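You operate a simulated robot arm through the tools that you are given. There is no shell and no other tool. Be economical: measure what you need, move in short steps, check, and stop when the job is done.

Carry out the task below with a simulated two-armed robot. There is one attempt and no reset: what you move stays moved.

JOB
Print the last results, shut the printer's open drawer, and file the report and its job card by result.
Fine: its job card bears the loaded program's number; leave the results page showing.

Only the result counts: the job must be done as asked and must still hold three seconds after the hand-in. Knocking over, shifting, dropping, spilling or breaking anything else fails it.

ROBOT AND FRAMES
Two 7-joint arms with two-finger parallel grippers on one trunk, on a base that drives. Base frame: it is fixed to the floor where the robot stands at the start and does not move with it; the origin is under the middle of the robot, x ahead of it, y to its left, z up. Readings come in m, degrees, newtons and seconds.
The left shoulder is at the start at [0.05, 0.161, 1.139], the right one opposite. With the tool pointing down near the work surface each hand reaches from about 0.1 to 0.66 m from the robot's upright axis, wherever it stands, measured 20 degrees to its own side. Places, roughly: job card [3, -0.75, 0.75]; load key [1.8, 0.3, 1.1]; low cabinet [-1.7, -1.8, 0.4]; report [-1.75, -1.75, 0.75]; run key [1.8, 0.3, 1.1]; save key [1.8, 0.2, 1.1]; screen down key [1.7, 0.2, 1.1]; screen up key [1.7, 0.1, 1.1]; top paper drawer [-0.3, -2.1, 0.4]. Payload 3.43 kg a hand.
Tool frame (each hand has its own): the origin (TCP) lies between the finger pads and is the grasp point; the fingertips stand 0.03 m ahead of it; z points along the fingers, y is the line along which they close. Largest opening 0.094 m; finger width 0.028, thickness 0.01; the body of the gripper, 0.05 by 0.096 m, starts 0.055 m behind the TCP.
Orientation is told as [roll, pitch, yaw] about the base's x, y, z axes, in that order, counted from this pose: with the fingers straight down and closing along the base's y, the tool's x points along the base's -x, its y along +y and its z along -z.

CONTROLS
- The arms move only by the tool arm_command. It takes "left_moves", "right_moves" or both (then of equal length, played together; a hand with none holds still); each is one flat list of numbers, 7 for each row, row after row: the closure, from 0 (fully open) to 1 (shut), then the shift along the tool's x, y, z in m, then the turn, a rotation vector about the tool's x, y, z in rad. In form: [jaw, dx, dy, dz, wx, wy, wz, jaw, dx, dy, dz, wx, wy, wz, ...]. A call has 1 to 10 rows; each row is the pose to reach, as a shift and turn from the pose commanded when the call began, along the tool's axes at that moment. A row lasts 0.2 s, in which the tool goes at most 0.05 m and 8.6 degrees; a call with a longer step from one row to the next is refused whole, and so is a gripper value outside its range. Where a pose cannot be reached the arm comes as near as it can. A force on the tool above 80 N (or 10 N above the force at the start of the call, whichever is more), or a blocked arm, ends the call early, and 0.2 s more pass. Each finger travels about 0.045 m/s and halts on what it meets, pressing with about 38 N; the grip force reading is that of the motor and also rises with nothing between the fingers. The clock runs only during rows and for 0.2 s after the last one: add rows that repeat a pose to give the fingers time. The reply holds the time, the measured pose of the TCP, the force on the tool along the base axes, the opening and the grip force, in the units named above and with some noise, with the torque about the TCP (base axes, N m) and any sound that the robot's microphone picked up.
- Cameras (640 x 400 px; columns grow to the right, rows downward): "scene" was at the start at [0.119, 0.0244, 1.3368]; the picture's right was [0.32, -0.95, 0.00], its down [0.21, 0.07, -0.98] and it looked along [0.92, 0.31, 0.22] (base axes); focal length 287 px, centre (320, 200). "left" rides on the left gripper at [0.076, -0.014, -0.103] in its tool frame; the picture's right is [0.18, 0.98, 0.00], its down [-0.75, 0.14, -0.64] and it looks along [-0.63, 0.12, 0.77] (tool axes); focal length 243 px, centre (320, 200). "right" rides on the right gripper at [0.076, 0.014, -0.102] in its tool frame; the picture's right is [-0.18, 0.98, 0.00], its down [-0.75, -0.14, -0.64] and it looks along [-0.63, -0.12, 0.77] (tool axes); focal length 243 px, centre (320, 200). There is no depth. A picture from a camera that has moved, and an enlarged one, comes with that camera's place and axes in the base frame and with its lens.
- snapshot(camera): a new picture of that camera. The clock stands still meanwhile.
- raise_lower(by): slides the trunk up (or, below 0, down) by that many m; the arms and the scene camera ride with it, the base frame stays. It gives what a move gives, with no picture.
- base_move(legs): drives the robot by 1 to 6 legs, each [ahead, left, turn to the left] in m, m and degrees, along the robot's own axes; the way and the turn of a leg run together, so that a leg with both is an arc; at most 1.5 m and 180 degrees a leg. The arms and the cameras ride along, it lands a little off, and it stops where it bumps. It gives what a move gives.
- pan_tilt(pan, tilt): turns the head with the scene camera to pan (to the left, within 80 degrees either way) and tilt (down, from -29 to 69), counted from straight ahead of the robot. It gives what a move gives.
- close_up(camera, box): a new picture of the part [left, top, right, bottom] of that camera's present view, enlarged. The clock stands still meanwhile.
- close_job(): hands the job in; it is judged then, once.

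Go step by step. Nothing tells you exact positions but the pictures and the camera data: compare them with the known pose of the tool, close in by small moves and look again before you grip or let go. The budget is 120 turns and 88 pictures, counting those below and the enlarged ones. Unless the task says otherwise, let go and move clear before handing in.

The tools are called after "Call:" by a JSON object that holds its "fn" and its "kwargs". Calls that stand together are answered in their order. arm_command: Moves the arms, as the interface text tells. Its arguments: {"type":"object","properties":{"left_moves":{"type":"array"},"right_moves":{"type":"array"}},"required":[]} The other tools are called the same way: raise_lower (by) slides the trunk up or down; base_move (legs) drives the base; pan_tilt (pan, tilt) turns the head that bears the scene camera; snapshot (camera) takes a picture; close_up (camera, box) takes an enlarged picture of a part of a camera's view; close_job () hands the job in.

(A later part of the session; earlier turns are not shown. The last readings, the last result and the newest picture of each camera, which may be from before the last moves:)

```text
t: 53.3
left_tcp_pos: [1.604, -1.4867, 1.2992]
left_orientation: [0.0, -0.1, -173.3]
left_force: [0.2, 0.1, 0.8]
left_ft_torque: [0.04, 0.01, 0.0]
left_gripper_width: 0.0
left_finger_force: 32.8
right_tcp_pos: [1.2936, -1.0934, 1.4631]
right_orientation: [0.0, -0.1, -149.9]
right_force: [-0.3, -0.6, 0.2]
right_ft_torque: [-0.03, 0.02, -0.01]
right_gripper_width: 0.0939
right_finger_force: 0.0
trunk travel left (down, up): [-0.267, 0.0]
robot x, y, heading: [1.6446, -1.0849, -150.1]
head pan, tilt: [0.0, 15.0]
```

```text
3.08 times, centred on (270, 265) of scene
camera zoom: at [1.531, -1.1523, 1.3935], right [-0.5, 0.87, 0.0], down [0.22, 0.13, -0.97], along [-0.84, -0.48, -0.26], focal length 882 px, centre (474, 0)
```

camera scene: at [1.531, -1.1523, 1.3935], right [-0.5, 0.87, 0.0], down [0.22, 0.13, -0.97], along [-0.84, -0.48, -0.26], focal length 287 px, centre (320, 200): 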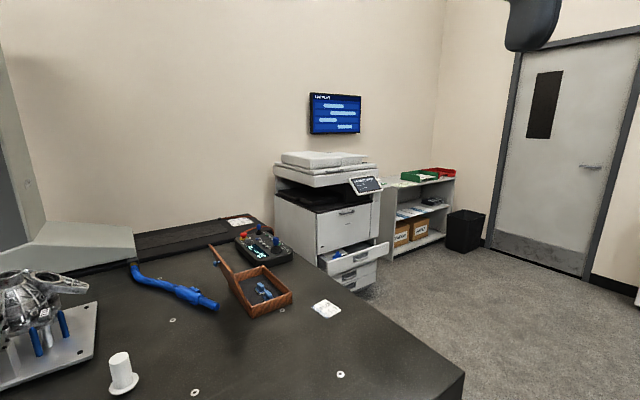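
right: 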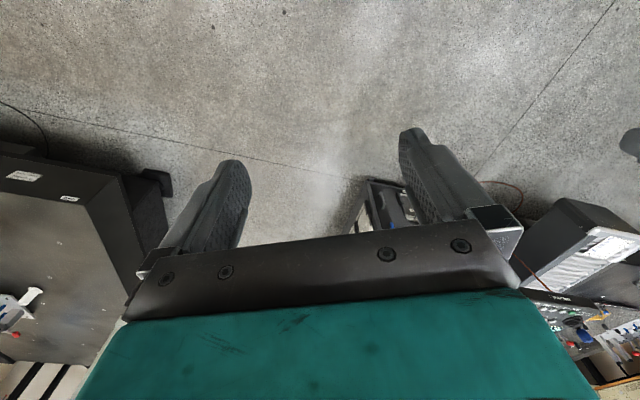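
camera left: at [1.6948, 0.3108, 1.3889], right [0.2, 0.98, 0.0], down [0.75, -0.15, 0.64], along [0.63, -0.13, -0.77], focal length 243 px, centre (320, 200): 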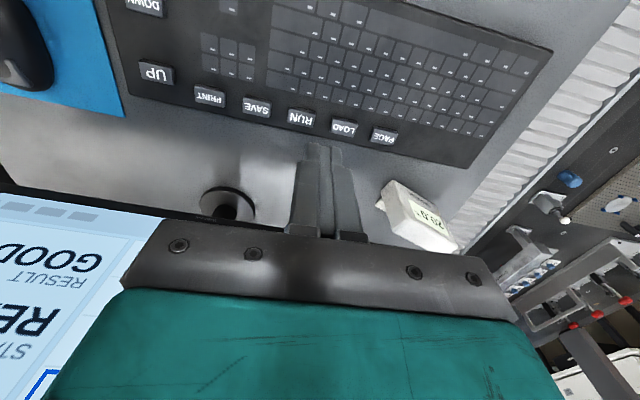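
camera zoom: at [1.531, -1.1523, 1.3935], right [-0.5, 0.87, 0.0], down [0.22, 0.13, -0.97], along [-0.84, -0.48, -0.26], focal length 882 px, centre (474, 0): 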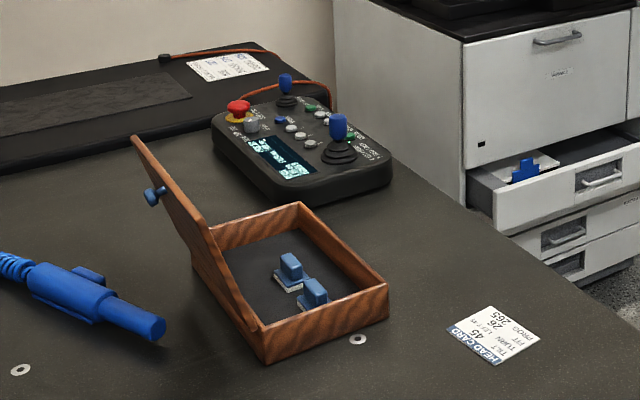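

The printer shows "DRAWER OPEN". To its right is a low cabinet with two cards and the GOOD (green) and REJECT (red) trays. I'll drive around the granite corner to stand in front of the printer.

Call:
{"fn": "base_move", "kwargs": {"legs": [[0.37, -0.94, 0], [0.87, 0.0, 37]]}}

Call:
{"fn": "pan_tilt", "kwargs": {"pan": 0, "tilt": 25}}

Call:
{"fn": "snapshot", "kwargs": {"camera": "scene"}}

```text
t: 66.1
left_tcp_pos: [0.4645, -1.4658, 1.2991]
left_orientation: [0.0, 0.0, -138.3]
left_force: [-0.3, -0.7, 0.4]
left_ft_torque: [0.0, 0.02, 0.0]
left_gripper_width: 0.0
left_finger_force: 33.5
right_tcp_pos: [-0.0146, -1.3216, 1.4648]
right_orientation: [0.1, -0.1, -114.9]
right_force: [-0.1, -0.4, -0.1]
right_ft_torque: [0.02, 0.02, -0.03]
right_gripper_width: 0.0941
right_finger_force: 0.0
trunk travel left (down, up): [-0.267, 0.0]
robot x, y, heading: [0.267, -1.1102, -114.7]
head pan, tilt: [0.0, 15.0]
```

```text
t: 66.8
left_tcp_pos: [0.4645, -1.4649, 1.3002]
left_orientation: [0.0, 0.0, -138.4]
left_force: [-0.9, 0.3, -0.8]
left_ft_torque: [0.01, -0.04, 0.05]
left_gripper_width: 0.0001
left_finger_force: 33.5
right_tcp_pos: [-0.0154, -1.3215, 1.4641]
right_orientation: [0.0, -0.2, -114.9]
right_force: [-0.6, 0.8, 1.2]
right_ft_torque: [-0.01, -0.01, 0.0]
right_gripper_width: 0.0938
right_finger_force: 0.2
trunk travel left (down, up): [-0.267, 0.0]
robot x, y, heading: [0.2683, -1.1116, -114.9]
head pan, tilt: [0.0, 25.0]
```

```text
51 pictures are left
camera scene: at [0.2128, -1.2328, 1.3773], right [-0.91, 0.42, 0.0], down [0.18, 0.38, -0.91], along [-0.38, -0.82, -0.42], focal length 287 px, centre (320, 200)
```

scene: 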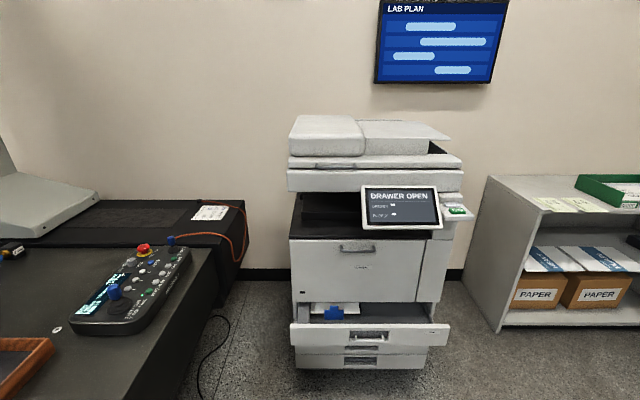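

Call:
{"fn": "close_up", "kwargs": {"camera": "scene", "box": [280, 170, 480, 370]}}

Call:
{"fn": "close_up", "kwargs": {"camera": "scene", "box": [520, 165, 640, 240]}}

```text
2.00 times, centred on (380, 270) of scene
camera zoom: at [0.2128, -1.2328, 1.3773], right [-0.91, 0.42, 0.0], down [0.18, 0.38, -0.91], along [-0.38, -0.82, -0.42], focal length 574 px, centre (200, 60)
```

zoom: 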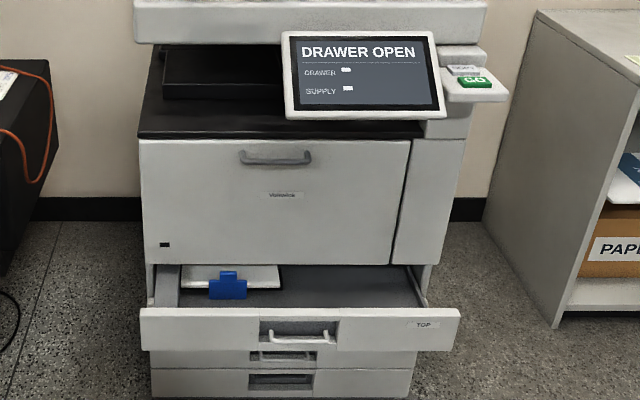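

```text
5.33 times, centred on (580, 202) of scene
camera zoom: at [0.2128, -1.2328, 1.3773], right [-0.91, 0.42, 0.0], down [0.18, 0.38, -0.91], along [-0.38, -0.82, -0.42], focal length 1529 px, centre (-1067, 187)
```

zoom: 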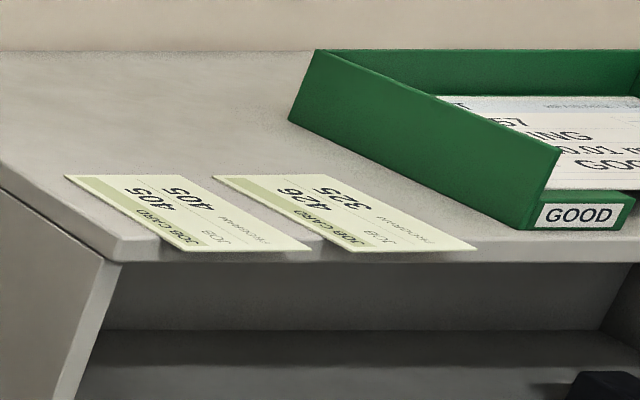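

Card "JOB 405 / PROGRAM 405" is the first card on the cabinet, with GOOD next to it. First I'll shut the drawer. I'll shift right, lower the trunk and bring the closed right hand down in front of the drawer.

Call:
{"fn": "base_move", "kwargs": {"legs": [[0.0, -0.15, 0.8]]}}

Call:
{"fn": "raise_lower", "kwargs": {"by": -0.26}}

Call:
{"fn": "arm_command", "kwargs": {"right_moves": [1, -0.045, 0, 0, 0, 0, 0, 1, -0.09, 0, 0, 0, 0, 0, 1, -0.135, 0, 0, 0, 0, 0, 1, -0.18, 0, 0, 0, 0, 0, 1, -0.18, 0, 0.05, 0, 0, 0, 1, -0.18, 0, 0.1, 0, 0, 0, 1, -0.18, 0, 0.15, 0, 0, 0, 1, -0.18, 0, 0.2, 0, 0, 0, 1, -0.18, 0, 0.25, 0, 0, 0, 1, -0.18, 0, 0.3, 0, 0, 0]}}

Call:
{"fn": "arm_command", "kwargs": {"right_moves": [1, 0, 0, 0.049, 0, 0, 0, 1, 0, 0, 0.098, 0, 0, 0, 1, 0, 0, 0.147, 0, 0, 0, 1, 0, 0, 0.196, 0, 0, 0, 1, 0, 0, 0.245, 0, 0, 0, 1, 0, 0, 0.294, 0, 0, 0, 1, 0, 0, 0.343, 0, 0, 0, 1, 0, 0, 0.392, 0, 0, 0, 1, 0, 0, 0.441, 0, 0, 0, 1, 0, 0, 0.49, 0, 0, 0]}}

Call:
{"fn": "snapshot", "kwargs": {"camera": "scene"}}

```text
t: 68.7
left_tcp_pos: [0.3343, -1.4012, 1.3001]
left_orientation: [0.0, 0.0, -137.3]
left_force: [-0.4, 0.0, -0.3]
left_ft_torque: [-0.01, -0.01, 0.0]
left_gripper_width: 0.0002
left_finger_force: 33.3
right_tcp_pos: [-0.1467, -1.2637, 1.4637]
right_orientation: [0.1, 0.0, -113.9]
right_force: [0.1, 0.5, -0.6]
right_ft_torque: [-0.03, 0.0, 0.02]
right_gripper_width: 0.0943
right_finger_force: 0.0
trunk travel left (down, up): [-0.267, 0.0]
robot x, y, heading: [0.1333, -1.0462, -113.8]
head pan, tilt: [0.0, 25.0]
```

```text
t: 71.4
left_tcp_pos: [0.3348, -1.4004, 1.0392]
left_orientation: [0.1, 0.0, -137.5]
left_force: [0.1, 0.1, 0.6]
left_ft_torque: [0.03, 0.02, -0.02]
left_gripper_width: 0.0
left_finger_force: 33.9
right_tcp_pos: [-0.1467, -1.2633, 1.2044]
right_orientation: [0.0, -0.1, -114.0]
right_force: [0.4, -0.6, 0.0]
right_ft_torque: [0.0, 0.0, -0.01]
right_gripper_width: 0.0939
right_finger_force: 0.0
trunk travel left (down, up): [-0.007, 0.26]
robot x, y, heading: [0.1339, -1.0499, -114.0]
head pan, tilt: [0.0, 25.0]
```

```text
t: 73.6
left_tcp_pos: [0.3345, -1.4011, 1.039]
left_orientation: [0.0, -0.1, -137.4]
left_force: [0.3, 0.9, 0.0]
left_ft_torque: [0.01, 0.01, 0.0]
left_gripper_width: 0.0
left_finger_force: 33.0
right_tcp_pos: [-0.2206, -1.4293, 0.9042]
right_orientation: [0.0, -0.2, -114.1]
right_force: [-0.3, 0.5, -0.9]
right_ft_torque: [-0.04, 0.02, -0.02]
right_gripper_width: 0.0
right_finger_force: 32.7
right hand out of reach, approached as far as the arm can: row 3, 4
trunk travel left (down, up): [-0.007, 0.26]
robot x, y, heading: [0.1301, -1.0521, -114.0]
head pan, tilt: [0.0, 25.0]
```

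```text
t: 75.8
left_tcp_pos: [0.3341, -1.4007, 1.0403]
left_orientation: [0.1, -0.1, -137.4]
left_force: [-0.3, 0.4, -0.3]
left_ft_torque: [-0.01, 0.01, -0.03]
left_gripper_width: 0.0001
left_finger_force: 33.3
right_tcp_pos: [-0.2174, -1.4299, 0.4115]
right_orientation: [0.0, -0.2, -113.8]
right_force: [0.3, 0.0, 0.1]
right_ft_torque: [-0.01, -0.04, 0.01]
right_gripper_width: 0.0
right_finger_force: 32.4
trunk travel left (down, up): [-0.007, 0.26]
robot x, y, heading: [0.1349, -1.0513, -114.2]
head pan, tilt: [0.0, 25.0]
```

```text
48 pictures are left
camera scene: at [0.0802, -1.1727, 1.1173], right [-0.91, 0.41, 0.0], down [0.17, 0.39, -0.91], along [-0.37, -0.83, -0.42], focal length 287 px, centre (320, 200)
```

scene: 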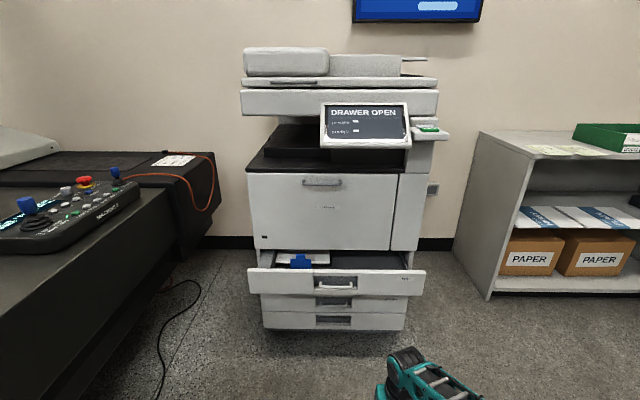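

The drawer's top edge is at z ≈ 0.506, its centre is near (-0.28, -1.85), and the hand stands about 0.4 m before it. I'll extend the right hand forward and raise it slightly, and tuck the left hand back.

Call:
{"fn": "arm_command", "kwargs": {"right_moves": [1, -0.04, 0, -0.012, 0, 0, 0, 1, -0.08, 0, -0.025, 0, 0, 0, 1, -0.12, 0, -0.037, 0, 0, 0, 1, -0.16, 0, -0.05, 0, 0, 0, 1, -0.17, 0, -0.053, 0, 0, 0], "left_moves": [1, 0.035, -0.015, 0, 0, 0, 0, 1, 0.07, -0.03, 0, 0, 0, 0, 1, 0.105, -0.045, 0, 0, 0, 0, 1, 0.138, -0.059, 0, 0, 0, 0, 1, 0.138, -0.059, 0, 0, 0, 0]}}

Call:
{"fn": "base_move", "kwargs": {"legs": [[0.17, 0.0, 0]]}}

Call:
{"fn": "pan_tilt", "kwargs": {"pan": -10, "tilt": 40}}

Call:
{"fn": "snapshot", "kwargs": {"camera": "scene"}}

```text
t: 77.0
left_tcp_pos: [0.3965, -1.2659, 1.0397]
left_orientation: [0.0, -0.1, -137.4]
left_force: [-0.1, -0.2, 0.4]
left_ft_torque: [-0.01, -0.02, -0.03]
left_gripper_width: 0.0
left_finger_force: 32.8
right_tcp_pos: [-0.2601, -1.4891, 0.4868]
right_orientation: [0.1, -0.1, -114.0]
right_force: [-0.3, 0.0, 0.2]
right_ft_torque: [0.03, -0.01, 0.01]
right_gripper_width: 0.0
right_finger_force: 32.8
right hand out of reach, approached as far as the arm can: row 1, 2, 3, 4, 5
trunk travel left (down, up): [-0.007, 0.26]
robot x, y, heading: [0.1304, -1.0482, -114.2]
head pan, tilt: [0.0, 25.0]
```

```text
t: 78.5
left_tcp_pos: [0.3265, -1.4222, 1.0402]
left_orientation: [-0.1, -0.1, -137.5]
left_force: [-0.6, -0.3, -0.5]
left_ft_torque: [-0.04, 0.01, 0.02]
left_gripper_width: 0.0
left_finger_force: 33.1
right_tcp_pos: [-0.3315, -1.6474, 0.4869]
right_orientation: [0.0, -0.1, -114.0]
right_force: [0.5, -0.3, 0.7]
right_ft_torque: [0.03, 0.01, -0.04]
right_gripper_width: 0.0001
right_finger_force: 33.2
trunk travel left (down, up): [-0.007, 0.26]
robot x, y, heading: [0.0616, -1.2092, -114.0]
head pan, tilt: [0.0, 25.0]
```

```text
t: 79.2
left_tcp_pos: [0.326, -1.4245, 1.0391]
left_orientation: [-0.1, -0.1, -137.4]
left_force: [-0.1, 0.1, -0.2]
left_ft_torque: [-0.01, 0.0, 0.01]
left_gripper_width: 0.0
left_finger_force: 33.1
right_tcp_pos: [-0.3304, -1.6471, 0.4869]
right_orientation: [0.0, -0.1, -114.0]
right_force: [0.0, -0.5, 0.5]
right_ft_torque: [0.03, -0.02, 0.02]
right_gripper_width: 0.0
right_finger_force: 33.3
trunk travel left (down, up): [-0.007, 0.26]
robot x, y, heading: [0.0629, -1.207, -113.7]
head pan, tilt: [-10.0, 40.0]
```

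```text
47 pictures are left
camera scene: at [-0.0004, -1.3168, 1.094], right [-0.83, 0.56, 0.0], down [0.36, 0.53, -0.77], along [-0.43, -0.64, -0.64], focal length 287 px, centre (320, 200)
```

scene: 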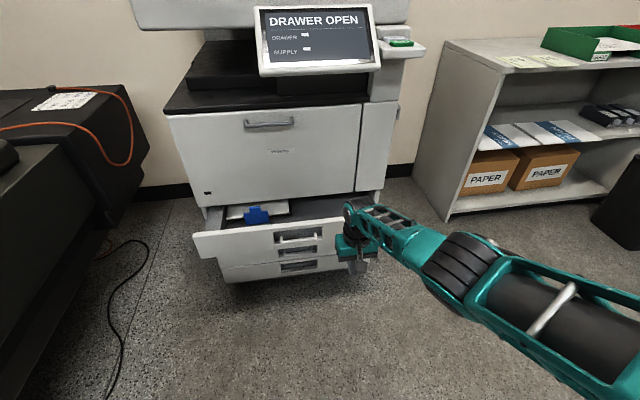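

Call:
{"fn": "base_move", "kwargs": {"legs": [[0.13, 0.07, 0]]}}

Call:
{"fn": "base_move", "kwargs": {"legs": [[0.1, 0.0, 0]]}}

Call:
{"fn": "snapshot", "kwargs": {"camera": "scene"}}

```text
t: 80.6
left_tcp_pos: [0.337, -1.5709, 1.0398]
left_orientation: [0.0, -0.1, -137.5]
left_force: [0.6, 1.0, 0.4]
left_ft_torque: [-0.03, 0.0, 0.0]
left_gripper_width: 0.0
left_finger_force: 32.7
right_tcp_pos: [-0.3185, -1.7958, 0.4876]
right_orientation: [0.0, -0.1, -114.1]
right_force: [-0.7, 0.1, 1.0]
right_ft_torque: [0.01, 0.02, 0.03]
right_gripper_width: 0.0001
right_finger_force: 33.6
trunk travel left (down, up): [-0.007, 0.26]
robot x, y, heading: [0.0752, -1.3585, -114.3]
head pan, tilt: [-10.0, 40.0]
```

```text
t: 81.8
left_tcp_pos: [0.2966, -1.6635, 1.0407]
left_orientation: [0.0, 0.0, -137.5]
left_force: [0.3, -0.4, 0.1]
left_ft_torque: [-0.01, 0.0, -0.05]
left_gripper_width: 0.0
left_finger_force: 32.6
right_tcp_pos: [-0.3608, -1.8856, 0.4868]
right_orientation: [0.1, -0.1, -114.2]
right_force: [0.3, 0.3, 1.2]
right_ft_torque: [0.02, 0.01, -0.02]
right_gripper_width: 0.0
right_finger_force: 33.1
trunk travel left (down, up): [-0.007, 0.26]
robot x, y, heading: [0.0325, -1.4506, -114.3]
head pan, tilt: [-10.0, 40.0]
```

```text
46 pictures are left
camera scene: at [-0.03, -1.5562, 1.0939], right [-0.83, 0.56, 0.0], down [0.36, 0.53, -0.77], along [-0.43, -0.63, -0.64], focal length 287 px, centre (320, 200)
```

scene: 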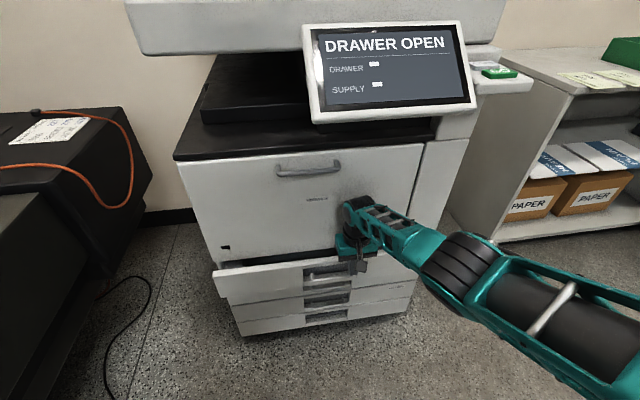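

The drawer is moving in. I'll push further.

Call:
{"fn": "base_move", "kwargs": {"legs": [[0.05, 0.0, 0]]}}

Call:
{"fn": "snapshot", "kwargs": {"camera": "scene"}}

```text
t: 82.6
left_tcp_pos: [0.2895, -1.6789, 1.0388]
left_orientation: [-0.1, 0.0, -137.6]
left_force: [0.0, 0.4, 0.1]
left_ft_torque: [0.02, -0.02, -0.01]
left_gripper_width: 0.0001
left_finger_force: 33.0
right_tcp_pos: [-0.3633, -1.8941, 0.4843]
right_orientation: [0.0, 1.7, -114.5]
right_force: [4.4, 10.2, 4.6]
right_ft_torque: [-1.12, 0.62, -0.12]
right_gripper_width: 0.0
right_finger_force: 33.2
trunk travel left (down, up): [-0.007, 0.26]
robot x, y, heading: [0.0235, -1.462, -114.0]
head pan, tilt: [-10.0, 40.0]
stopped in leg 1: the force on the tool passed its limit at 171 N (the readings are from after the stop); the commanded pose is now the measured one
```

```text
45 pictures are left
camera scene: at [-0.0371, -1.5717, 1.0937], right [-0.83, 0.56, 0.0], down [0.36, 0.53, -0.77], along [-0.43, -0.63, -0.64], focal length 287 px, centre (320, 200)
```

scene: 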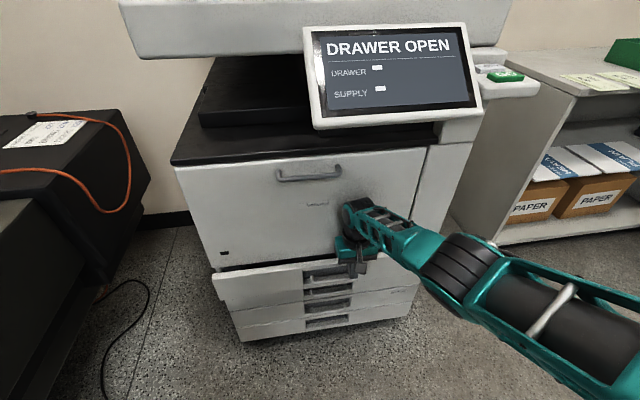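

The upright gripper body hits the printer's front before the drawer is home. I'll back off and tilt the fingers forward so the tips lead.

Call:
{"fn": "base_move", "kwargs": {"legs": [[-0.1, 0.0, 0]]}}

Call:
{"fn": "arm_command", "kwargs": {"right_moves": [1, 0, 0, 0, 0, -0.14, 0, 1, 0, 0, 0, 0, -0.28, 0, 1, 0, 0, 0, 0, -0.42, 0, 1, 0, 0, 0, 0, -0.56, 0, 1, 0, 0, 0, 0, -0.7, 0, 1, 0, 0, 0, 0, -0.84, 0, 1, 0, 0, 0, 0, -0.98, 0, 1, 0, 0, 0, 0, -1.12, 0, 1, 0, 0, 0, 0, -1.25, 0]}}

Call:
{"fn": "snapshot", "kwargs": {"camera": "scene"}}

```text
t: 83.8
left_tcp_pos: [0.3311, -1.5868, 1.0383]
left_orientation: [-0.1, -0.1, -137.5]
left_force: [0.2, 0.0, -0.3]
left_ft_torque: [0.01, 0.01, -0.01]
left_gripper_width: 0.0002
left_finger_force: 33.0
right_tcp_pos: [-0.3232, -1.804, 0.4848]
right_orientation: [0.1, 1.7, -114.5]
right_force: [-0.3, 0.3, 0.2]
right_ft_torque: [0.03, 0.01, -0.02]
right_gripper_width: 0.0
right_finger_force: 33.1
trunk travel left (down, up): [-0.007, 0.26]
robot x, y, heading: [0.0635, -1.3734, -114.1]
head pan, tilt: [-10.0, 40.0]
```

```text
t: 85.9
left_tcp_pos: [0.3293, -1.5875, 1.0396]
left_orientation: [0.0, -0.1, -137.6]
left_force: [0.1, 0.9, -1.4]
left_ft_torque: [0.01, 0.03, 0.03]
left_gripper_width: 0.0001
left_finger_force: 32.7
right_tcp_pos: [-0.3979, -1.758, 0.473]
right_orientation: [-23.6, -67.2, -93.2]
right_force: [0.2, -0.9, -1.1]
right_ft_torque: [-0.03, -0.02, 0.0]
right_gripper_width: 0.0001
right_finger_force: 33.3
trunk travel left (down, up): [-0.007, 0.26]
robot x, y, heading: [0.0674, -1.3715, -114.1]
head pan, tilt: [-10.0, 40.0]
stopped in row 9 (right hand): the arm was blocked; the commanded pose is now the measured one
```

```text
44 pictures are left
camera scene: at [0.0037, -1.48, 1.0939], right [-0.83, 0.56, 0.0], down [0.36, 0.53, -0.77], along [-0.43, -0.63, -0.64], focal length 287 px, centre (320, 200)
```

scene: 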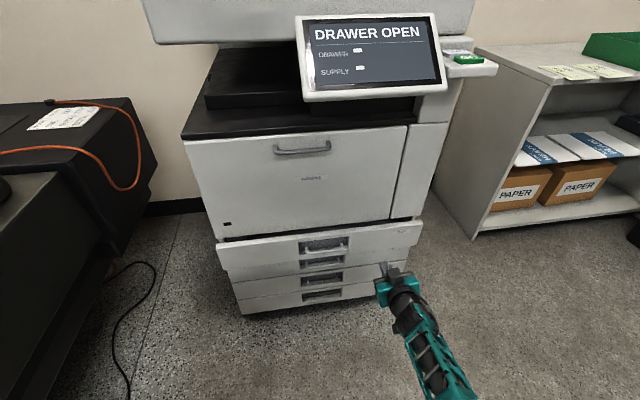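

The fingers now point forward at drawer height, about 0.1 m before the face. I'll close the gap with the base and push with the arm.

Call:
{"fn": "base_move", "kwargs": {"legs": [[0.09, 0.06, 0]]}}

Call:
{"fn": "arm_command", "kwargs": {"right_moves": [1, -0.0072, 0.0004, 0.0186, 0, 0, 0, 1, -0.0144, 0.0007, 0.0373, 0, 0, 0, 1, -0.0217, 0.0011, 0.0559, 0, 0, 0, 1, -0.0289, 0.0014, 0.0746, 0, 0, 0]}}

Call:
{"fn": "snapshot", "kwargs": {"camera": "scene"}}

```text
t: 87.1
left_tcp_pos: [0.3485, -1.6935, 1.0399]
left_orientation: [-0.1, 0.0, -137.8]
left_force: [0.7, 0.4, 0.8]
left_ft_torque: [0.0, -0.01, -0.01]
left_gripper_width: 0.0
left_finger_force: 33.5
right_tcp_pos: [-0.3795, -1.8632, 0.4723]
right_orientation: [-23.6, -67.2, -93.4]
right_force: [-0.1, -0.4, -0.6]
right_ft_torque: [0.0, 0.0, -0.02]
right_gripper_width: 0.0
right_finger_force: 32.8
trunk travel left (down, up): [-0.007, 0.26]
robot x, y, heading: [0.0845, -1.4742, -114.2]
head pan, tilt: [-10.0, 40.0]
```

```text
t: 87.9
left_tcp_pos: [0.348, -1.6929, 1.0396]
left_orientation: [-0.1, 0.0, -137.9]
left_force: [0.0, 0.0, -1.1]
left_ft_torque: [-0.01, -0.02, 0.01]
left_gripper_width: 0.0
left_finger_force: 32.9
right_tcp_pos: [-0.3976, -1.8973, 0.4595]
right_orientation: [-21.8, -66.1, -95.3]
right_force: [5.3, 12.3, 4.0]
right_ft_torque: [-0.19, 0.02, 0.01]
right_gripper_width: 0.0
right_finger_force: 32.7
trunk travel left (down, up): [-0.007, 0.26]
robot x, y, heading: [0.0849, -1.4717, -114.4]
head pan, tilt: [-10.0, 40.0]
stopped in row 3 (right hand): the force on the tool passed its limit at 196 N (the readings are from after the stop); the commanded pose is now the measured one
```

```text
43 pictures are left
camera scene: at [0.0219, -1.5831, 1.0937], right [-0.82, 0.57, 0.0], down [0.36, 0.53, -0.77], along [-0.43, -0.63, -0.64], focal length 287 px, centre (320, 200)
```

scene: 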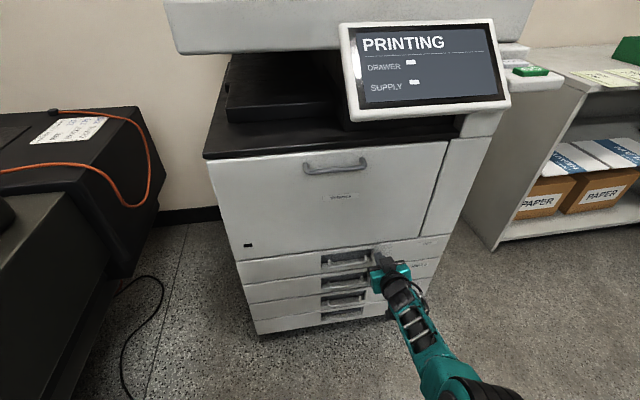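

The drawer is shut and the printer says PRINTING. I'll back off and watch for the output.

Call:
{"fn": "base_move", "kwargs": {"legs": [[-0.2, -0.05, 0]]}}

Call:
{"fn": "pan_tilt", "kwargs": {"pan": -15, "tilt": 20}}

Call:
{"fn": "snapshot", "kwargs": {"camera": "scene"}}

```text
t: 89.5
left_tcp_pos: [0.385, -1.4918, 1.0394]
left_orientation: [-0.1, 0.0, -137.8]
left_force: [0.8, 0.5, 0.2]
left_ft_torque: [0.01, -0.04, 0.04]
left_gripper_width: 0.0001
left_finger_force: 33.4
right_tcp_pos: [-0.3601, -1.6972, 0.4614]
right_orientation: [-22.1, -66.2, -95.0]
right_force: [-0.1, 0.7, 1.1]
right_ft_torque: [-0.01, 0.0, 0.01]
right_gripper_width: 0.0
right_finger_force: 33.1
trunk travel left (down, up): [-0.007, 0.26]
robot x, y, heading: [0.1208, -1.2762, -114.6]
head pan, tilt: [-10.0, 40.0]
```

```text
t: 90.4
left_tcp_pos: [0.3861, -1.4913, 1.0398]
left_orientation: [-0.2, 0.0, -137.9]
left_force: [0.1, 0.8, 0.1]
left_ft_torque: [0.01, 0.03, 0.04]
left_gripper_width: 0.0
left_finger_force: 33.2
right_tcp_pos: [-0.3597, -1.6972, 0.4614]
right_orientation: [-22.0, -66.1, -94.9]
right_force: [-0.4, -0.8, 0.1]
right_ft_torque: [0.0, -0.01, 0.0]
right_gripper_width: 0.0001
right_finger_force: 33.5
trunk travel left (down, up): [-0.007, 0.26]
robot x, y, heading: [0.1273, -1.2748, -114.5]
head pan, tilt: [-15.0, 20.0]
```

```text
42 pictures are left
camera scene: at [0.0481, -1.384, 1.1253], right [-0.77, 0.64, 0.0], down [0.22, 0.26, -0.94], along [-0.6, -0.73, -0.34], focal length 287 px, centre (320, 200)
```

scene: 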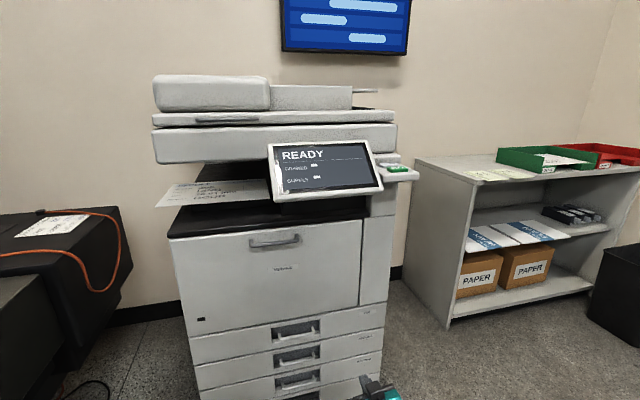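

The report is out in the output slot. I'll zoom in on it.

Call:
{"fn": "close_up", "kwargs": {"camera": "scene", "box": [145, 130, 305, 240]}}

Call:
{"fn": "close_up", "kwargs": {"camera": "scene", "box": [450, 130, 640, 200]}}

```text
3.64 times, centred on (225, 185) of scene
camera zoom: at [0.0481, -1.384, 1.1253], right [-0.77, 0.64, 0.0], down [0.22, 0.26, -0.94], along [-0.6, -0.73, -0.34], focal length 1043 px, centre (666, 254)
```

zoom: 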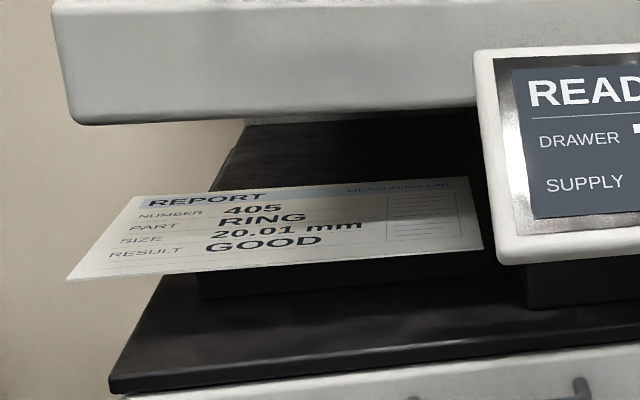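

```text
3.37 times, centred on (545, 165) of scene
camera zoom: at [0.0481, -1.384, 1.1253], right [-0.77, 0.64, 0.0], down [0.22, 0.26, -0.94], along [-0.6, -0.73, -0.34], focal length 966 px, centre (-438, 318)
```

zoom: 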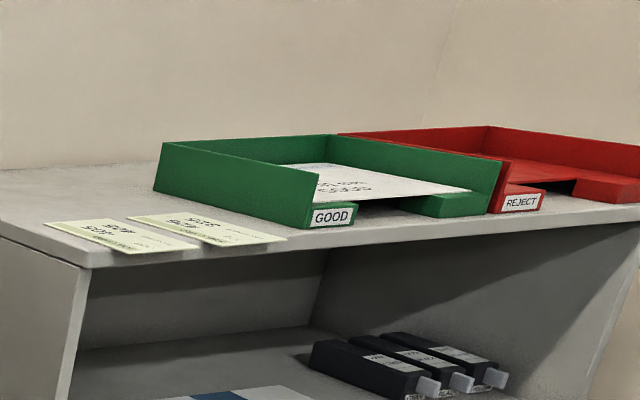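

The report reads 405 / RING / 20.01 mm / GOOD, so it goes in the green GOOD tray with card 405/405. I'll grip it with the left hand, tool horizontal and closing vertically. First I'll retract the right arm and bring the left hand forward.

Call:
{"fn": "arm_command", "kwargs": {"left_moves": [1, -0.0437, 0, 0, 0, 0, -0.068, 1, -0.0873, 0, 0, 0, 0, -0.136, 1, -0.131, 0, 0, 0, 0, -0.204, 1, -0.1747, 0, 0, 0, 0, -0.271, 1, -0.2183, 0, 0, 0, 0, -0.339, 1, -0.262, 0, 0, 0, 0, -0.407, 1, -0.262, 0, 0, 0, 0, -0.407], "right_moves": [1, 0.0144, -0.0007, -0.0373, 0, 0, 0, 1, 0.0289, -0.0014, -0.0746, 0, 0, 0, 1, 0.0433, -0.0022, -0.1118, 0, 0, 0, 1, 0.0578, -0.0029, -0.1491, 0, 0, 0, 1, 0.0722, -0.0036, -0.1864, 0, 0, 0, 1, 0.0902, -0.0045, -0.233, 0, 0, 0, 1, 0.0902, -0.0045, -0.233, 0, 0, 0]}}

Call:
{"fn": "arm_command", "kwargs": {"left_moves": [1, 0, 0, 0, -0.086, -0.086, 0.086, 1, 0, 0, 0, -0.172, -0.172, 0.172, 1, 0, 0, 0, -0.258, -0.258, 0.258, 1, 0, 0, 0, -0.344, -0.344, 0.344, 1, 0, 0, 0, -0.43, -0.43, 0.43, 1, 0, 0, 0, -0.516, -0.516, 0.516, 1, 0, 0, 0, -0.602, -0.602, 0.602]}}

Call:
{"fn": "arm_command", "kwargs": {"left_moves": [1, 0, 0, 0, -0.086, -0.086, 0.086, 1, 0, 0, 0, -0.172, -0.172, 0.172, 1, 0, 0, 0, -0.258, -0.258, 0.258, 1, 0, 0, 0, -0.344, -0.344, 0.344, 1, 0, 0, 0, -0.43, -0.43, 0.43, 1, 0, 0, 0, -0.516, -0.516, 0.516, 1, 0, 0, 0, -0.605, -0.605, 0.605]}}

Call:
{"fn": "snapshot", "kwargs": {"camera": "scene"}}

```text
t: 91.8
left_tcp_pos: [0.1951, -1.6646, 1.0394]
left_orientation: [-0.1, 0.0, -114.9]
left_force: [-0.7, -0.6, -0.3]
left_ft_torque: [-0.03, 0.0, 0.02]
left_gripper_width: 0.0001
left_finger_force: 32.9
right_tcp_pos: [-0.2697, -1.4843, 0.4845]
right_orientation: [-28.1, -68.1, -89.1]
right_force: [-2.6, 1.1, 1.3]
right_ft_torque: [0.17, -0.01, 0.47]
right_gripper_width: 0.0
right_finger_force: 32.4
trunk travel left (down, up): [-0.007, 0.26]
robot x, y, heading: [0.1212, -1.2761, -114.6]
head pan, tilt: [-15.0, 20.0]
stopped in row 7 (right hand): the force on the tool passed its limit at 84 N (the readings are from after the stop); the commanded pose is now the measured one
```

```text
t: 93.4
left_tcp_pos: [0.1934, -1.6656, 1.0399]
left_orientation: [44.8, -19.4, -159.6]
left_force: [-0.8, -0.4, 1.0]
left_ft_torque: [0.0, 0.06, 0.01]
left_gripper_width: 0.0
left_finger_force: 32.5
right_tcp_pos: [-0.2691, -1.4841, 0.4831]
right_orientation: [-27.8, -68.1, -89.6]
right_force: [-11.9, -1.7, 2.2]
right_ft_torque: [0.25, 0.24, 1.33]
right_gripper_width: 0.0
right_finger_force: 33.5
trunk travel left (down, up): [-0.007, 0.26]
robot x, y, heading: [0.1176, -1.2743, -114.4]
head pan, tilt: [-15.0, 20.0]
```

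```text
refused: row 7 steps farther than a row can; nothing moved
```

```text
39 pictures are left
camera scene: at [0.048, -1.3839, 1.1253], right [-0.77, 0.64, 0.0], down [0.22, 0.26, -0.94], along [-0.6, -0.73, -0.34], focal length 287 px, centre (320, 200)
```

scene: 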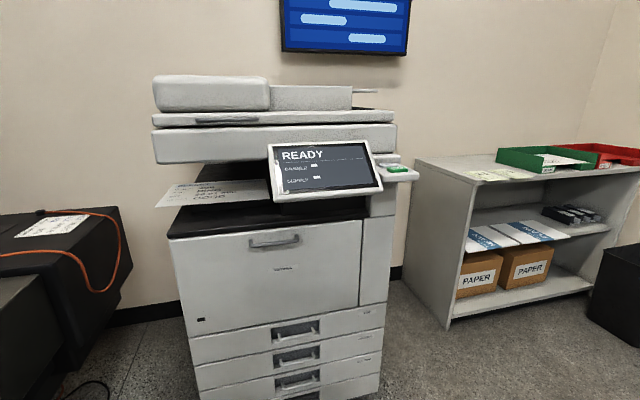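

The right arm touches the robot's own body slightly, so I'll ease it forward while finishing the left wrist turn.

Call:
{"fn": "arm_command", "kwargs": {"left_moves": [1, 0, 0, 0, -0.086, -0.086, 0.086, 1, 0, 0, 0, -0.172, -0.172, 0.172, 1, 0, 0, 0, -0.258, -0.258, 0.258, 1, 0, 0, 0, -0.344, -0.344, 0.344, 1, 0, 0, 0, -0.43, -0.43, 0.43, 1, 0, 0, 0, -0.516, -0.516, 0.516, 1, 0, 0, 0, -0.602, -0.602, 0.602], "right_moves": [1, -0.0072, 0.0004, 0.0186, 0, 0, 0, 1, -0.0144, 0.0007, 0.0373, 0, 0, 0, 1, -0.0217, 0.0011, 0.0559, 0, 0, 0, 1, -0.0317, 0.0011, 0.0559, 0, 0, 0, 1, -0.0517, 0.0011, 0.0559, 0, 0, 0, 1, -0.0717, 0.0011, 0.0559, 0, 0, 0, 1, -0.0717, 0.0011, 0.0559, 0, 0, 0]}}

Call:
{"fn": "snapshot", "kwargs": {"camera": "left"}}

```text
t: 95.0
left_tcp_pos: [0.1604, -1.7476, 1.1152]
left_orientation: [89.6, -0.4, 155.4]
left_force: [-0.1, 0.1, 0.3]
left_ft_torque: [0.02, 0.0, -0.03]
left_gripper_width: 0.0
left_finger_force: 32.7
left hand out of reach, approached as far as the arm can: row 2, 3, 4, 5, 6, 7
right_tcp_pos: [-0.2933, -1.5577, 0.5316]
right_orientation: [-27.6, -68.0, -89.7]
right_force: [0.2, 0.2, 0.3]
right_ft_torque: [0.01, -0.02, 0.0]
right_gripper_width: 0.0001
right_finger_force: 32.9
trunk travel left (down, up): [-0.007, 0.26]
robot x, y, heading: [0.1247, -1.2727, -114.5]
head pan, tilt: [-15.0, 20.0]
```

```text
38 pictures are left
camera left: at [0.2721, -1.6865, 1.1006], right [0.17, -0.09, 0.98], down [-0.42, 0.9, 0.15], along [-0.89, -0.43, 0.12], focal length 243 px, centre (320, 200)
```

left: 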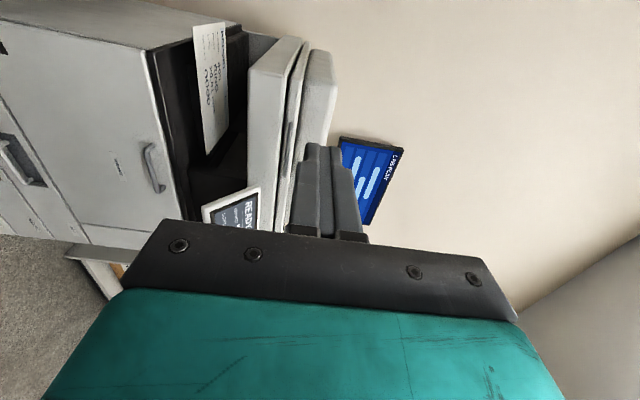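

The left hand is now horizontal with vertical closing. I'll zoom in on the sheet from this side.

Call:
{"fn": "close_up", "kwargs": {"camera": "left", "box": [140, 10, 300, 220]}}

```text
1.90 times, centred on (220, 115) of left
camera zoom: at [0.2721, -1.6865, 1.1006], right [0.17, -0.09, 0.98], down [-0.42, 0.9, 0.15], along [-0.89, -0.43, 0.12], focal length 462 px, centre (510, 362)
```

zoom: 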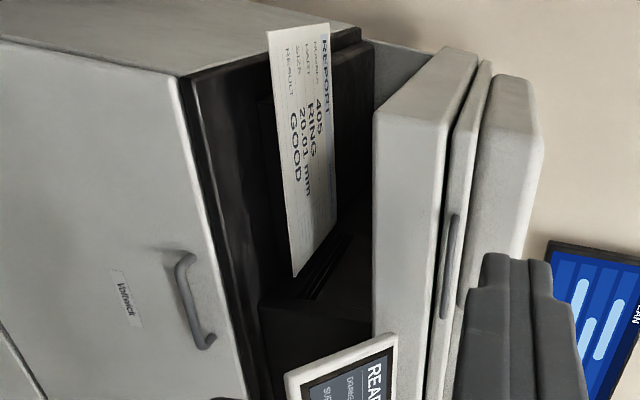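

Triangulating both views puts the sheet's front-left corner at (-0.067, -2.201, 0.853), with the deck below at z ≈ 0.80. I'll drive 0.25 m ahead, lower the left hand to sheet height, half open, and yaw it a little right.

Call:
{"fn": "base_move", "kwargs": {"legs": [[0.25, 0.0, 0]]}}

Call:
{"fn": "arm_command", "kwargs": {"left_moves": [0.47, -0.006, -0.043, 0, 0, -0.035, 0, 0.47, -0.012, -0.086, 0, 0, -0.07, 0, 0.47, -0.018, -0.129, 0, 0, -0.105, 0, 0.47, -0.024, -0.172, 0, 0, -0.14, 0, 0.47, -0.03, -0.215, 0, 0, -0.175, 0, 0.47, -0.036, -0.258, 0, 0, -0.21, 0, 0.47, -0.036, -0.258, 0, 0, -0.21, 0]}}

Call:
{"fn": "pan_tilt", "kwargs": {"pan": 5, "tilt": 25}}

Call:
{"fn": "snapshot", "kwargs": {"camera": "scene"}}

Call:
{"fn": "snapshot", "kwargs": {"camera": "left"}}

```text
t: 96.8
left_tcp_pos: [0.0553, -1.9738, 1.1152]
left_orientation: [89.6, -0.3, 155.3]
left_force: [-0.3, -0.1, -0.4]
left_ft_torque: [0.0, 0.02, 0.0]
left_gripper_width: 0.0002
left_finger_force: 33.2
right_tcp_pos: [-0.3991, -1.7833, 0.5307]
right_orientation: [-27.6, -68.1, -89.8]
right_force: [-0.4, 0.4, 0.8]
right_ft_torque: [-0.01, -0.02, 0.01]
right_gripper_width: 0.0
right_finger_force: 33.3
trunk travel left (down, up): [-0.007, 0.26]
robot x, y, heading: [0.0203, -1.5008, -114.9]
head pan, tilt: [-15.0, 20.0]
```

```text
t: 98.5
left_tcp_pos: [0.0192, -1.9644, 0.8533]
left_orientation: [89.8, -0.5, 143.3]
left_force: [0.0, -0.9, 0.4]
left_ft_torque: [0.0, 0.04, 0.04]
left_gripper_width: 0.0499
left_finger_force: 0.0
left hand out of reach, approached as far as the arm can: row 1, 2, 3, 4, 5, 6, 7
right_tcp_pos: [-0.3971, -1.7841, 0.5316]
right_orientation: [-27.5, -68.1, -89.9]
right_force: [0.3, 0.7, -0.1]
right_ft_torque: [0.02, 0.04, 0.03]
right_gripper_width: 0.0
right_finger_force: 33.2
trunk travel left (down, up): [-0.007, 0.26]
robot x, y, heading: [0.0215, -1.5019, -114.4]
head pan, tilt: [-15.0, 20.0]
```

```text
t: 99.3
left_tcp_pos: [0.0185, -1.9642, 0.8542]
left_orientation: [89.8, -0.4, 143.4]
left_force: [-0.7, 0.5, -0.6]
left_ft_torque: [-0.06, -0.01, -0.01]
left_gripper_width: 0.0499
left_finger_force: 0.1
right_tcp_pos: [-0.3973, -1.7833, 0.5321]
right_orientation: [-27.4, -68.1, -89.8]
right_force: [0.0, 0.3, 0.0]
right_ft_torque: [-0.01, -0.03, -0.01]
right_gripper_width: 0.0
right_finger_force: 32.6
trunk travel left (down, up): [-0.007, 0.26]
robot x, y, heading: [0.0191, -1.4992, -114.4]
head pan, tilt: [5.0, 25.0]
```

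```text
36 pictures are left
camera scene: at [-0.0271, -1.6254, 1.1173], right [-0.94, 0.34, 0.0], down [0.14, 0.4, -0.91], along [-0.3, -0.85, -0.42], focal length 287 px, centre (320, 200)
```

scene: 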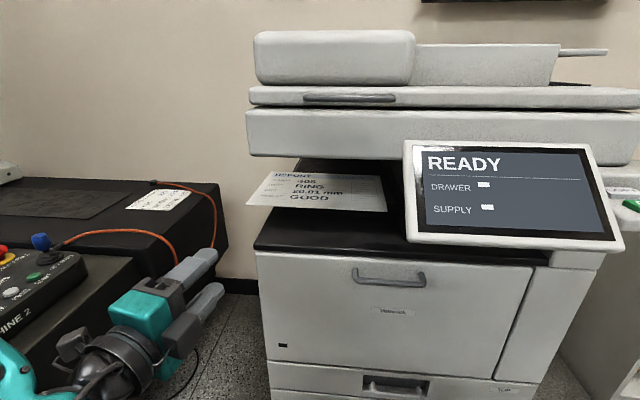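

```text
35 pictures are left
camera left: at [0.1412, -1.9272, 0.8387], right [0.15, -0.12, 0.98], down [-0.22, 0.96, 0.15], along [-0.96, -0.24, 0.12], focal length 243 px, centre (320, 200)
```

left: 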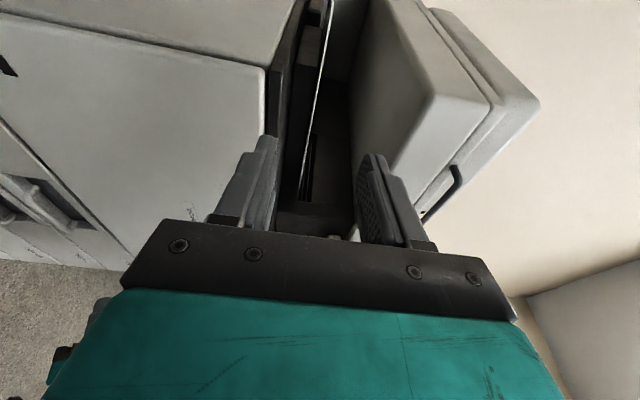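

The sheet lies edge-on, centred between the open fingers (z ≈ 0.851). I'll advance to the front-left overhang.

Call:
{"fn": "arm_command", "kwargs": {"left_moves": [0.47, 0.0088, 0, 0.0437, 0, 0, 0, 0.47, 0.0177, 0, 0.0873, 0, 0, 0, 0.47, 0.0265, -0.001, 0.131, 0, 0, 0, 0.47, 0.0353, -0.001, 0.1747, 0, 0, 0, 0.47, 0.0442, -0.001, 0.2183, 0, 0, 0, 0.47, 0.053, -0.001, 0.262, 0, 0, 0, 0.47, 0.053, -0.001, 0.262, 0, 0, 0]}}

Call:
{"fn": "snapshot", "kwargs": {"camera": "left"}}

Call:
{"fn": "close_up", "kwargs": {"camera": "scene", "box": [190, 120, 410, 260]}}

```text
t: 100.9
left_tcp_pos: [-0.0654, -2.1911, 0.8773]
left_orientation: [89.8, -0.3, 143.3]
left_force: [-0.1, -0.8, -0.2]
left_ft_torque: [-0.04, 0.0, 0.02]
left_gripper_width: 0.0499
left_finger_force: 0.2
left hand out of reach, approached as far as the arm can: row 5, 6, 7
right_tcp_pos: [-0.3974, -1.7836, 0.5319]
right_orientation: [-27.5, -68.1, -89.8]
right_force: [-0.3, -0.1, 0.0]
right_ft_torque: [0.0, 0.03, 0.01]
right_gripper_width: 0.0
right_finger_force: 33.6
trunk travel left (down, up): [-0.007, 0.26]
robot x, y, heading: [0.0172, -1.4962, -114.7]
head pan, tilt: [5.0, 25.0]
```

```text
34 pictures are left
camera left: at [0.0566, -2.1541, 0.8623], right [0.15, -0.12, 0.98], down [-0.22, 0.96, 0.15], along [-0.96, -0.24, 0.12], focal length 243 px, centre (320, 200)
```

left: 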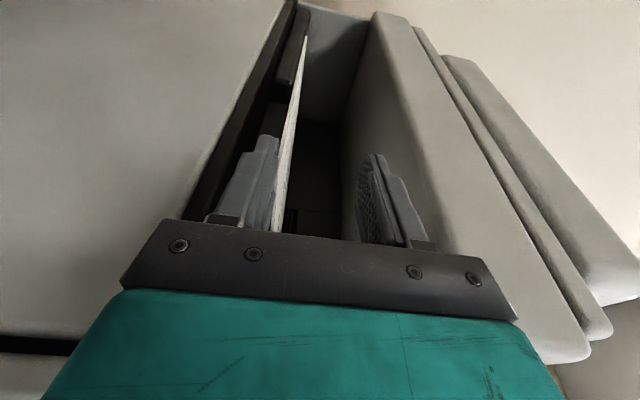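

```text
2.86 times, centred on (300, 190) of scene
camera zoom: at [-0.0271, -1.6255, 1.1172], right [-0.94, 0.34, 0.0], down [0.14, 0.4, -0.91], along [-0.3, -0.85, -0.42], focal length 819 px, centre (377, 229)
```

zoom: 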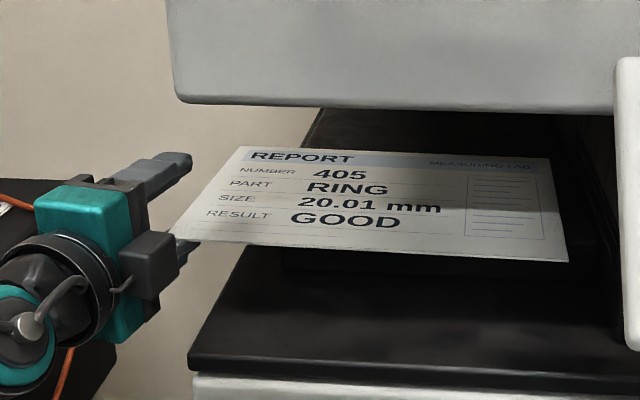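

The arm reached its limit and rose about 2.5 cm. I'll drop it back to sheet height, slightly withdrawn, and close the rest with the base.

Call:
{"fn": "arm_command", "kwargs": {"left_moves": [0.47, 0, -0.013, -0.02, 0, 0, 0, 0.47, 0, -0.024, -0.04, 0, 0, 0, 0.47, 0, -0.024, -0.04, 0, 0, 0]}}

Call:
{"fn": "base_move", "kwargs": {"legs": [[0.065, -0.0, 0]]}}

Call:
{"fn": "snapshot", "kwargs": {"camera": "left"}}

Call:
{"fn": "close_up", "kwargs": {"camera": "scene", "box": [190, 120, 410, 260]}}

```text
t: 101.7
left_tcp_pos: [-0.0414, -2.1582, 0.8524]
left_orientation: [89.7, -0.5, 143.3]
left_force: [-1.4, 0.0, -0.1]
left_ft_torque: [0.02, 0.0, -0.01]
left_gripper_width: 0.0497
left_finger_force: 0.1
right_tcp_pos: [-0.3962, -1.7827, 0.5317]
right_orientation: [-27.5, -68.2, -89.7]
right_force: [-0.7, 0.3, 0.0]
right_ft_torque: [0.0, -0.02, -0.01]
right_gripper_width: 0.0
right_finger_force: 33.0
trunk travel left (down, up): [-0.007, 0.26]
robot x, y, heading: [0.0204, -1.5026, -114.7]
head pan, tilt: [5.0, 25.0]
```

```text
t: 102.7
left_tcp_pos: [-0.0709, -2.217, 0.8535]
left_orientation: [89.6, -0.4, 143.3]
left_force: [-0.1, 0.2, -0.2]
left_ft_torque: [0.02, 0.0, -0.01]
left_gripper_width: 0.0498
left_finger_force: 0.0
right_tcp_pos: [-0.4234, -1.8417, 0.5309]
right_orientation: [-27.5, -68.1, -90.0]
right_force: [1.0, -0.7, 1.7]
right_ft_torque: [-0.01, 0.0, 0.02]
right_gripper_width: 0.0004
right_finger_force: 33.3
trunk travel left (down, up): [-0.007, 0.26]
robot x, y, heading: [-0.008, -1.5588, -114.9]
head pan, tilt: [5.0, 25.0]
```

```text
32 pictures are left
camera left: at [0.0529, -2.1802, 0.8382], right [0.15, -0.12, 0.98], down [-0.22, 0.96, 0.15], along [-0.96, -0.24, 0.12], focal length 243 px, centre (320, 200)
```

left: 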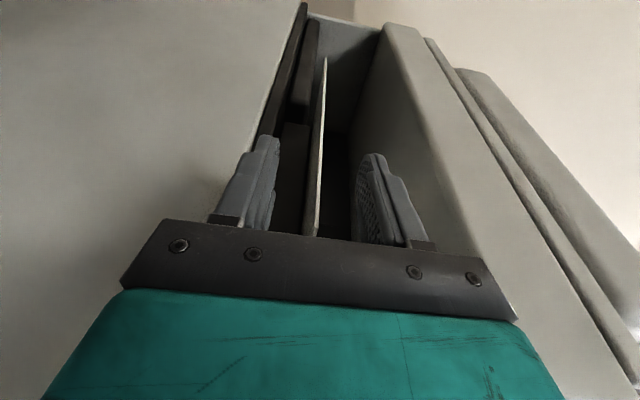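

```text
2.86 times, centred on (300, 190) of scene
camera zoom: at [-0.0541, -1.6845, 1.1172], right [-0.94, 0.34, 0.0], down [0.14, 0.4, -0.91], along [-0.3, -0.85, -0.42], focal length 819 px, centre (377, 229)
```

zoom: 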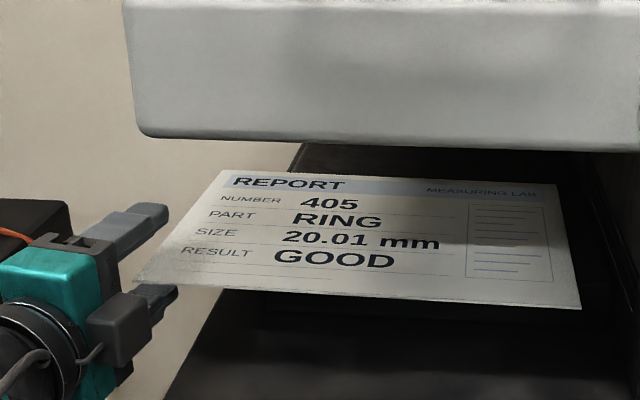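

The fingers straddle the sheet height but are about 3 cm too far left. I'll shift right, then close.

Call:
{"fn": "arm_command", "kwargs": {"left_moves": [0.47, -0.014, -0.001, 0.007, 0, 0, 0, 0.47, -0.028, -0.002, 0.014, 0, 0, 0, 0.47, -0.028, -0.002, 0.014, 0, 0, 0]}}

Call:
{"fn": "snapshot", "kwargs": {"camera": "left"}}

Call:
{"fn": "close_up", "kwargs": {"camera": "scene", "box": [190, 140, 350, 260]}}

```text
t: 103.5
left_tcp_pos: [-0.0936, -2.2086, 0.8587]
left_orientation: [89.6, -0.4, 143.3]
left_force: [0.5, -0.1, -0.3]
left_ft_torque: [0.0, 0.0, -0.01]
left_gripper_width: 0.05
left_finger_force: 0.1
left hand out of reach, approached as far as the arm can: row 2, 3
right_tcp_pos: [-0.4249, -1.8418, 0.5307]
right_orientation: [-27.5, -68.1, -89.8]
right_force: [0.6, 0.2, -0.3]
right_ft_torque: [-0.02, 0.0, 0.02]
right_gripper_width: 0.0001
right_finger_force: 33.0
trunk travel left (down, up): [-0.007, 0.26]
robot x, y, heading: [-0.0062, -1.5568, -114.4]
head pan, tilt: [5.0, 25.0]
```

```text
30 pictures are left
camera left: at [0.0293, -2.1723, 0.844], right [0.15, -0.12, 0.98], down [-0.22, 0.96, 0.15], along [-0.96, -0.24, 0.12], focal length 243 px, centre (320, 200)
```

left: 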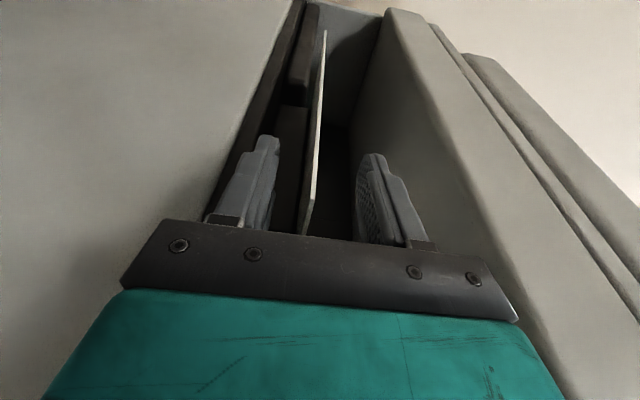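

```text
3.33 times, centred on (270, 200) of scene
camera zoom: at [-0.0541, -1.6845, 1.1172], right [-0.94, 0.34, 0.0], down [0.14, 0.4, -0.91], along [-0.3, -0.85, -0.42], focal length 956 px, centre (487, 200)
```

zoom: 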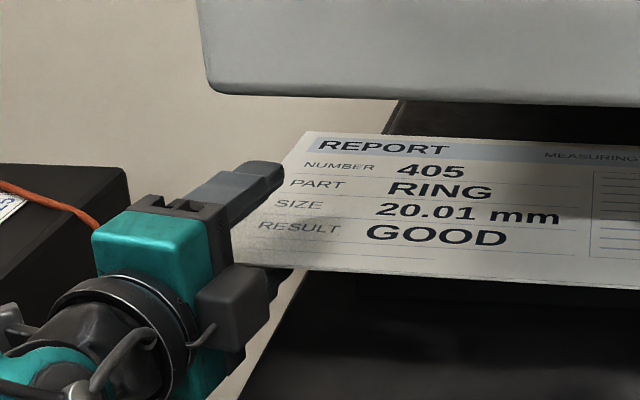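

The corner is well between the fingers. Closing.

Call:
{"fn": "arm_command", "kwargs": {"left_moves": [0.7, 0, -0.003, -0.004, 0, 0, 0, 0.85, 0, -0.005, -0.006, 0, 0, 0, 1, 0, -0.005, -0.006, 0, 0, 0, 1, 0, -0.005, -0.006, 0, 0, 0, 1, 0, -0.005, -0.006, 0, 0, 0]}}

Call:
{"fn": "arm_command", "kwargs": {"left_moves": [1, 0, 0.02, -0.005, 0, 0, 0, 1, 0, 0.035, -0.01, 0, 0, 0, 1, 0, 0.035, -0.01, 0, 0, 0]}}

Call:
{"fn": "snapshot", "kwargs": {"camera": "scene"}}

```text
t: 104.7
left_tcp_pos: [-0.0894, -2.204, 0.8548]
left_orientation: [89.7, -0.4, 143.4]
left_force: [-0.2, 0.6, 0.3]
left_ft_torque: [-0.05, -0.02, 0.0]
left_gripper_width: 0.0055
left_finger_force: 38.5
right_tcp_pos: [-0.4253, -1.8412, 0.5316]
right_orientation: [-27.4, -68.1, -89.8]
right_force: [1.0, 0.0, -0.5]
right_ft_torque: [-0.01, 0.03, -0.01]
right_gripper_width: 0.0
right_finger_force: 33.5
trunk travel left (down, up): [-0.007, 0.26]
robot x, y, heading: [-0.0059, -1.5583, -114.7]
head pan, tilt: [5.0, 25.0]
```

```text
t: 105.5
left_tcp_pos: [-0.0834, -2.1953, 0.8898]
left_orientation: [89.8, -0.4, 143.3]
left_force: [-0.8, -0.1, -0.2]
left_ft_torque: [0.05, -0.07, 0.0]
left_gripper_width: 0.0054
left_finger_force: 38.0
right_tcp_pos: [-0.4251, -1.8415, 0.5311]
right_orientation: [-27.5, -68.0, -89.9]
right_force: [0.1, 0.0, -0.3]
right_ft_torque: [0.0, 0.01, 0.04]
right_gripper_width: 0.0
right_finger_force: 33.2
trunk travel left (down, up): [-0.007, 0.26]
robot x, y, heading: [-0.005, -1.5584, -114.7]
head pan, tilt: [5.0, 25.0]
```

```text
28 pictures are left
camera scene: at [-0.0541, -1.6845, 1.1172], right [-0.94, 0.34, 0.0], down [0.14, 0.4, -0.91], along [-0.3, -0.85, -0.42], focal length 287 px, centre (320, 200)
```

scene: 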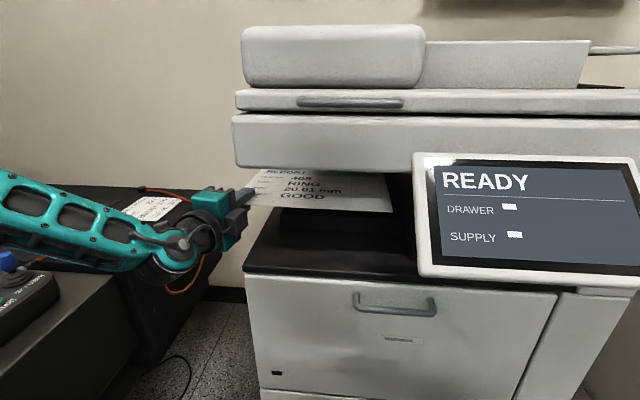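

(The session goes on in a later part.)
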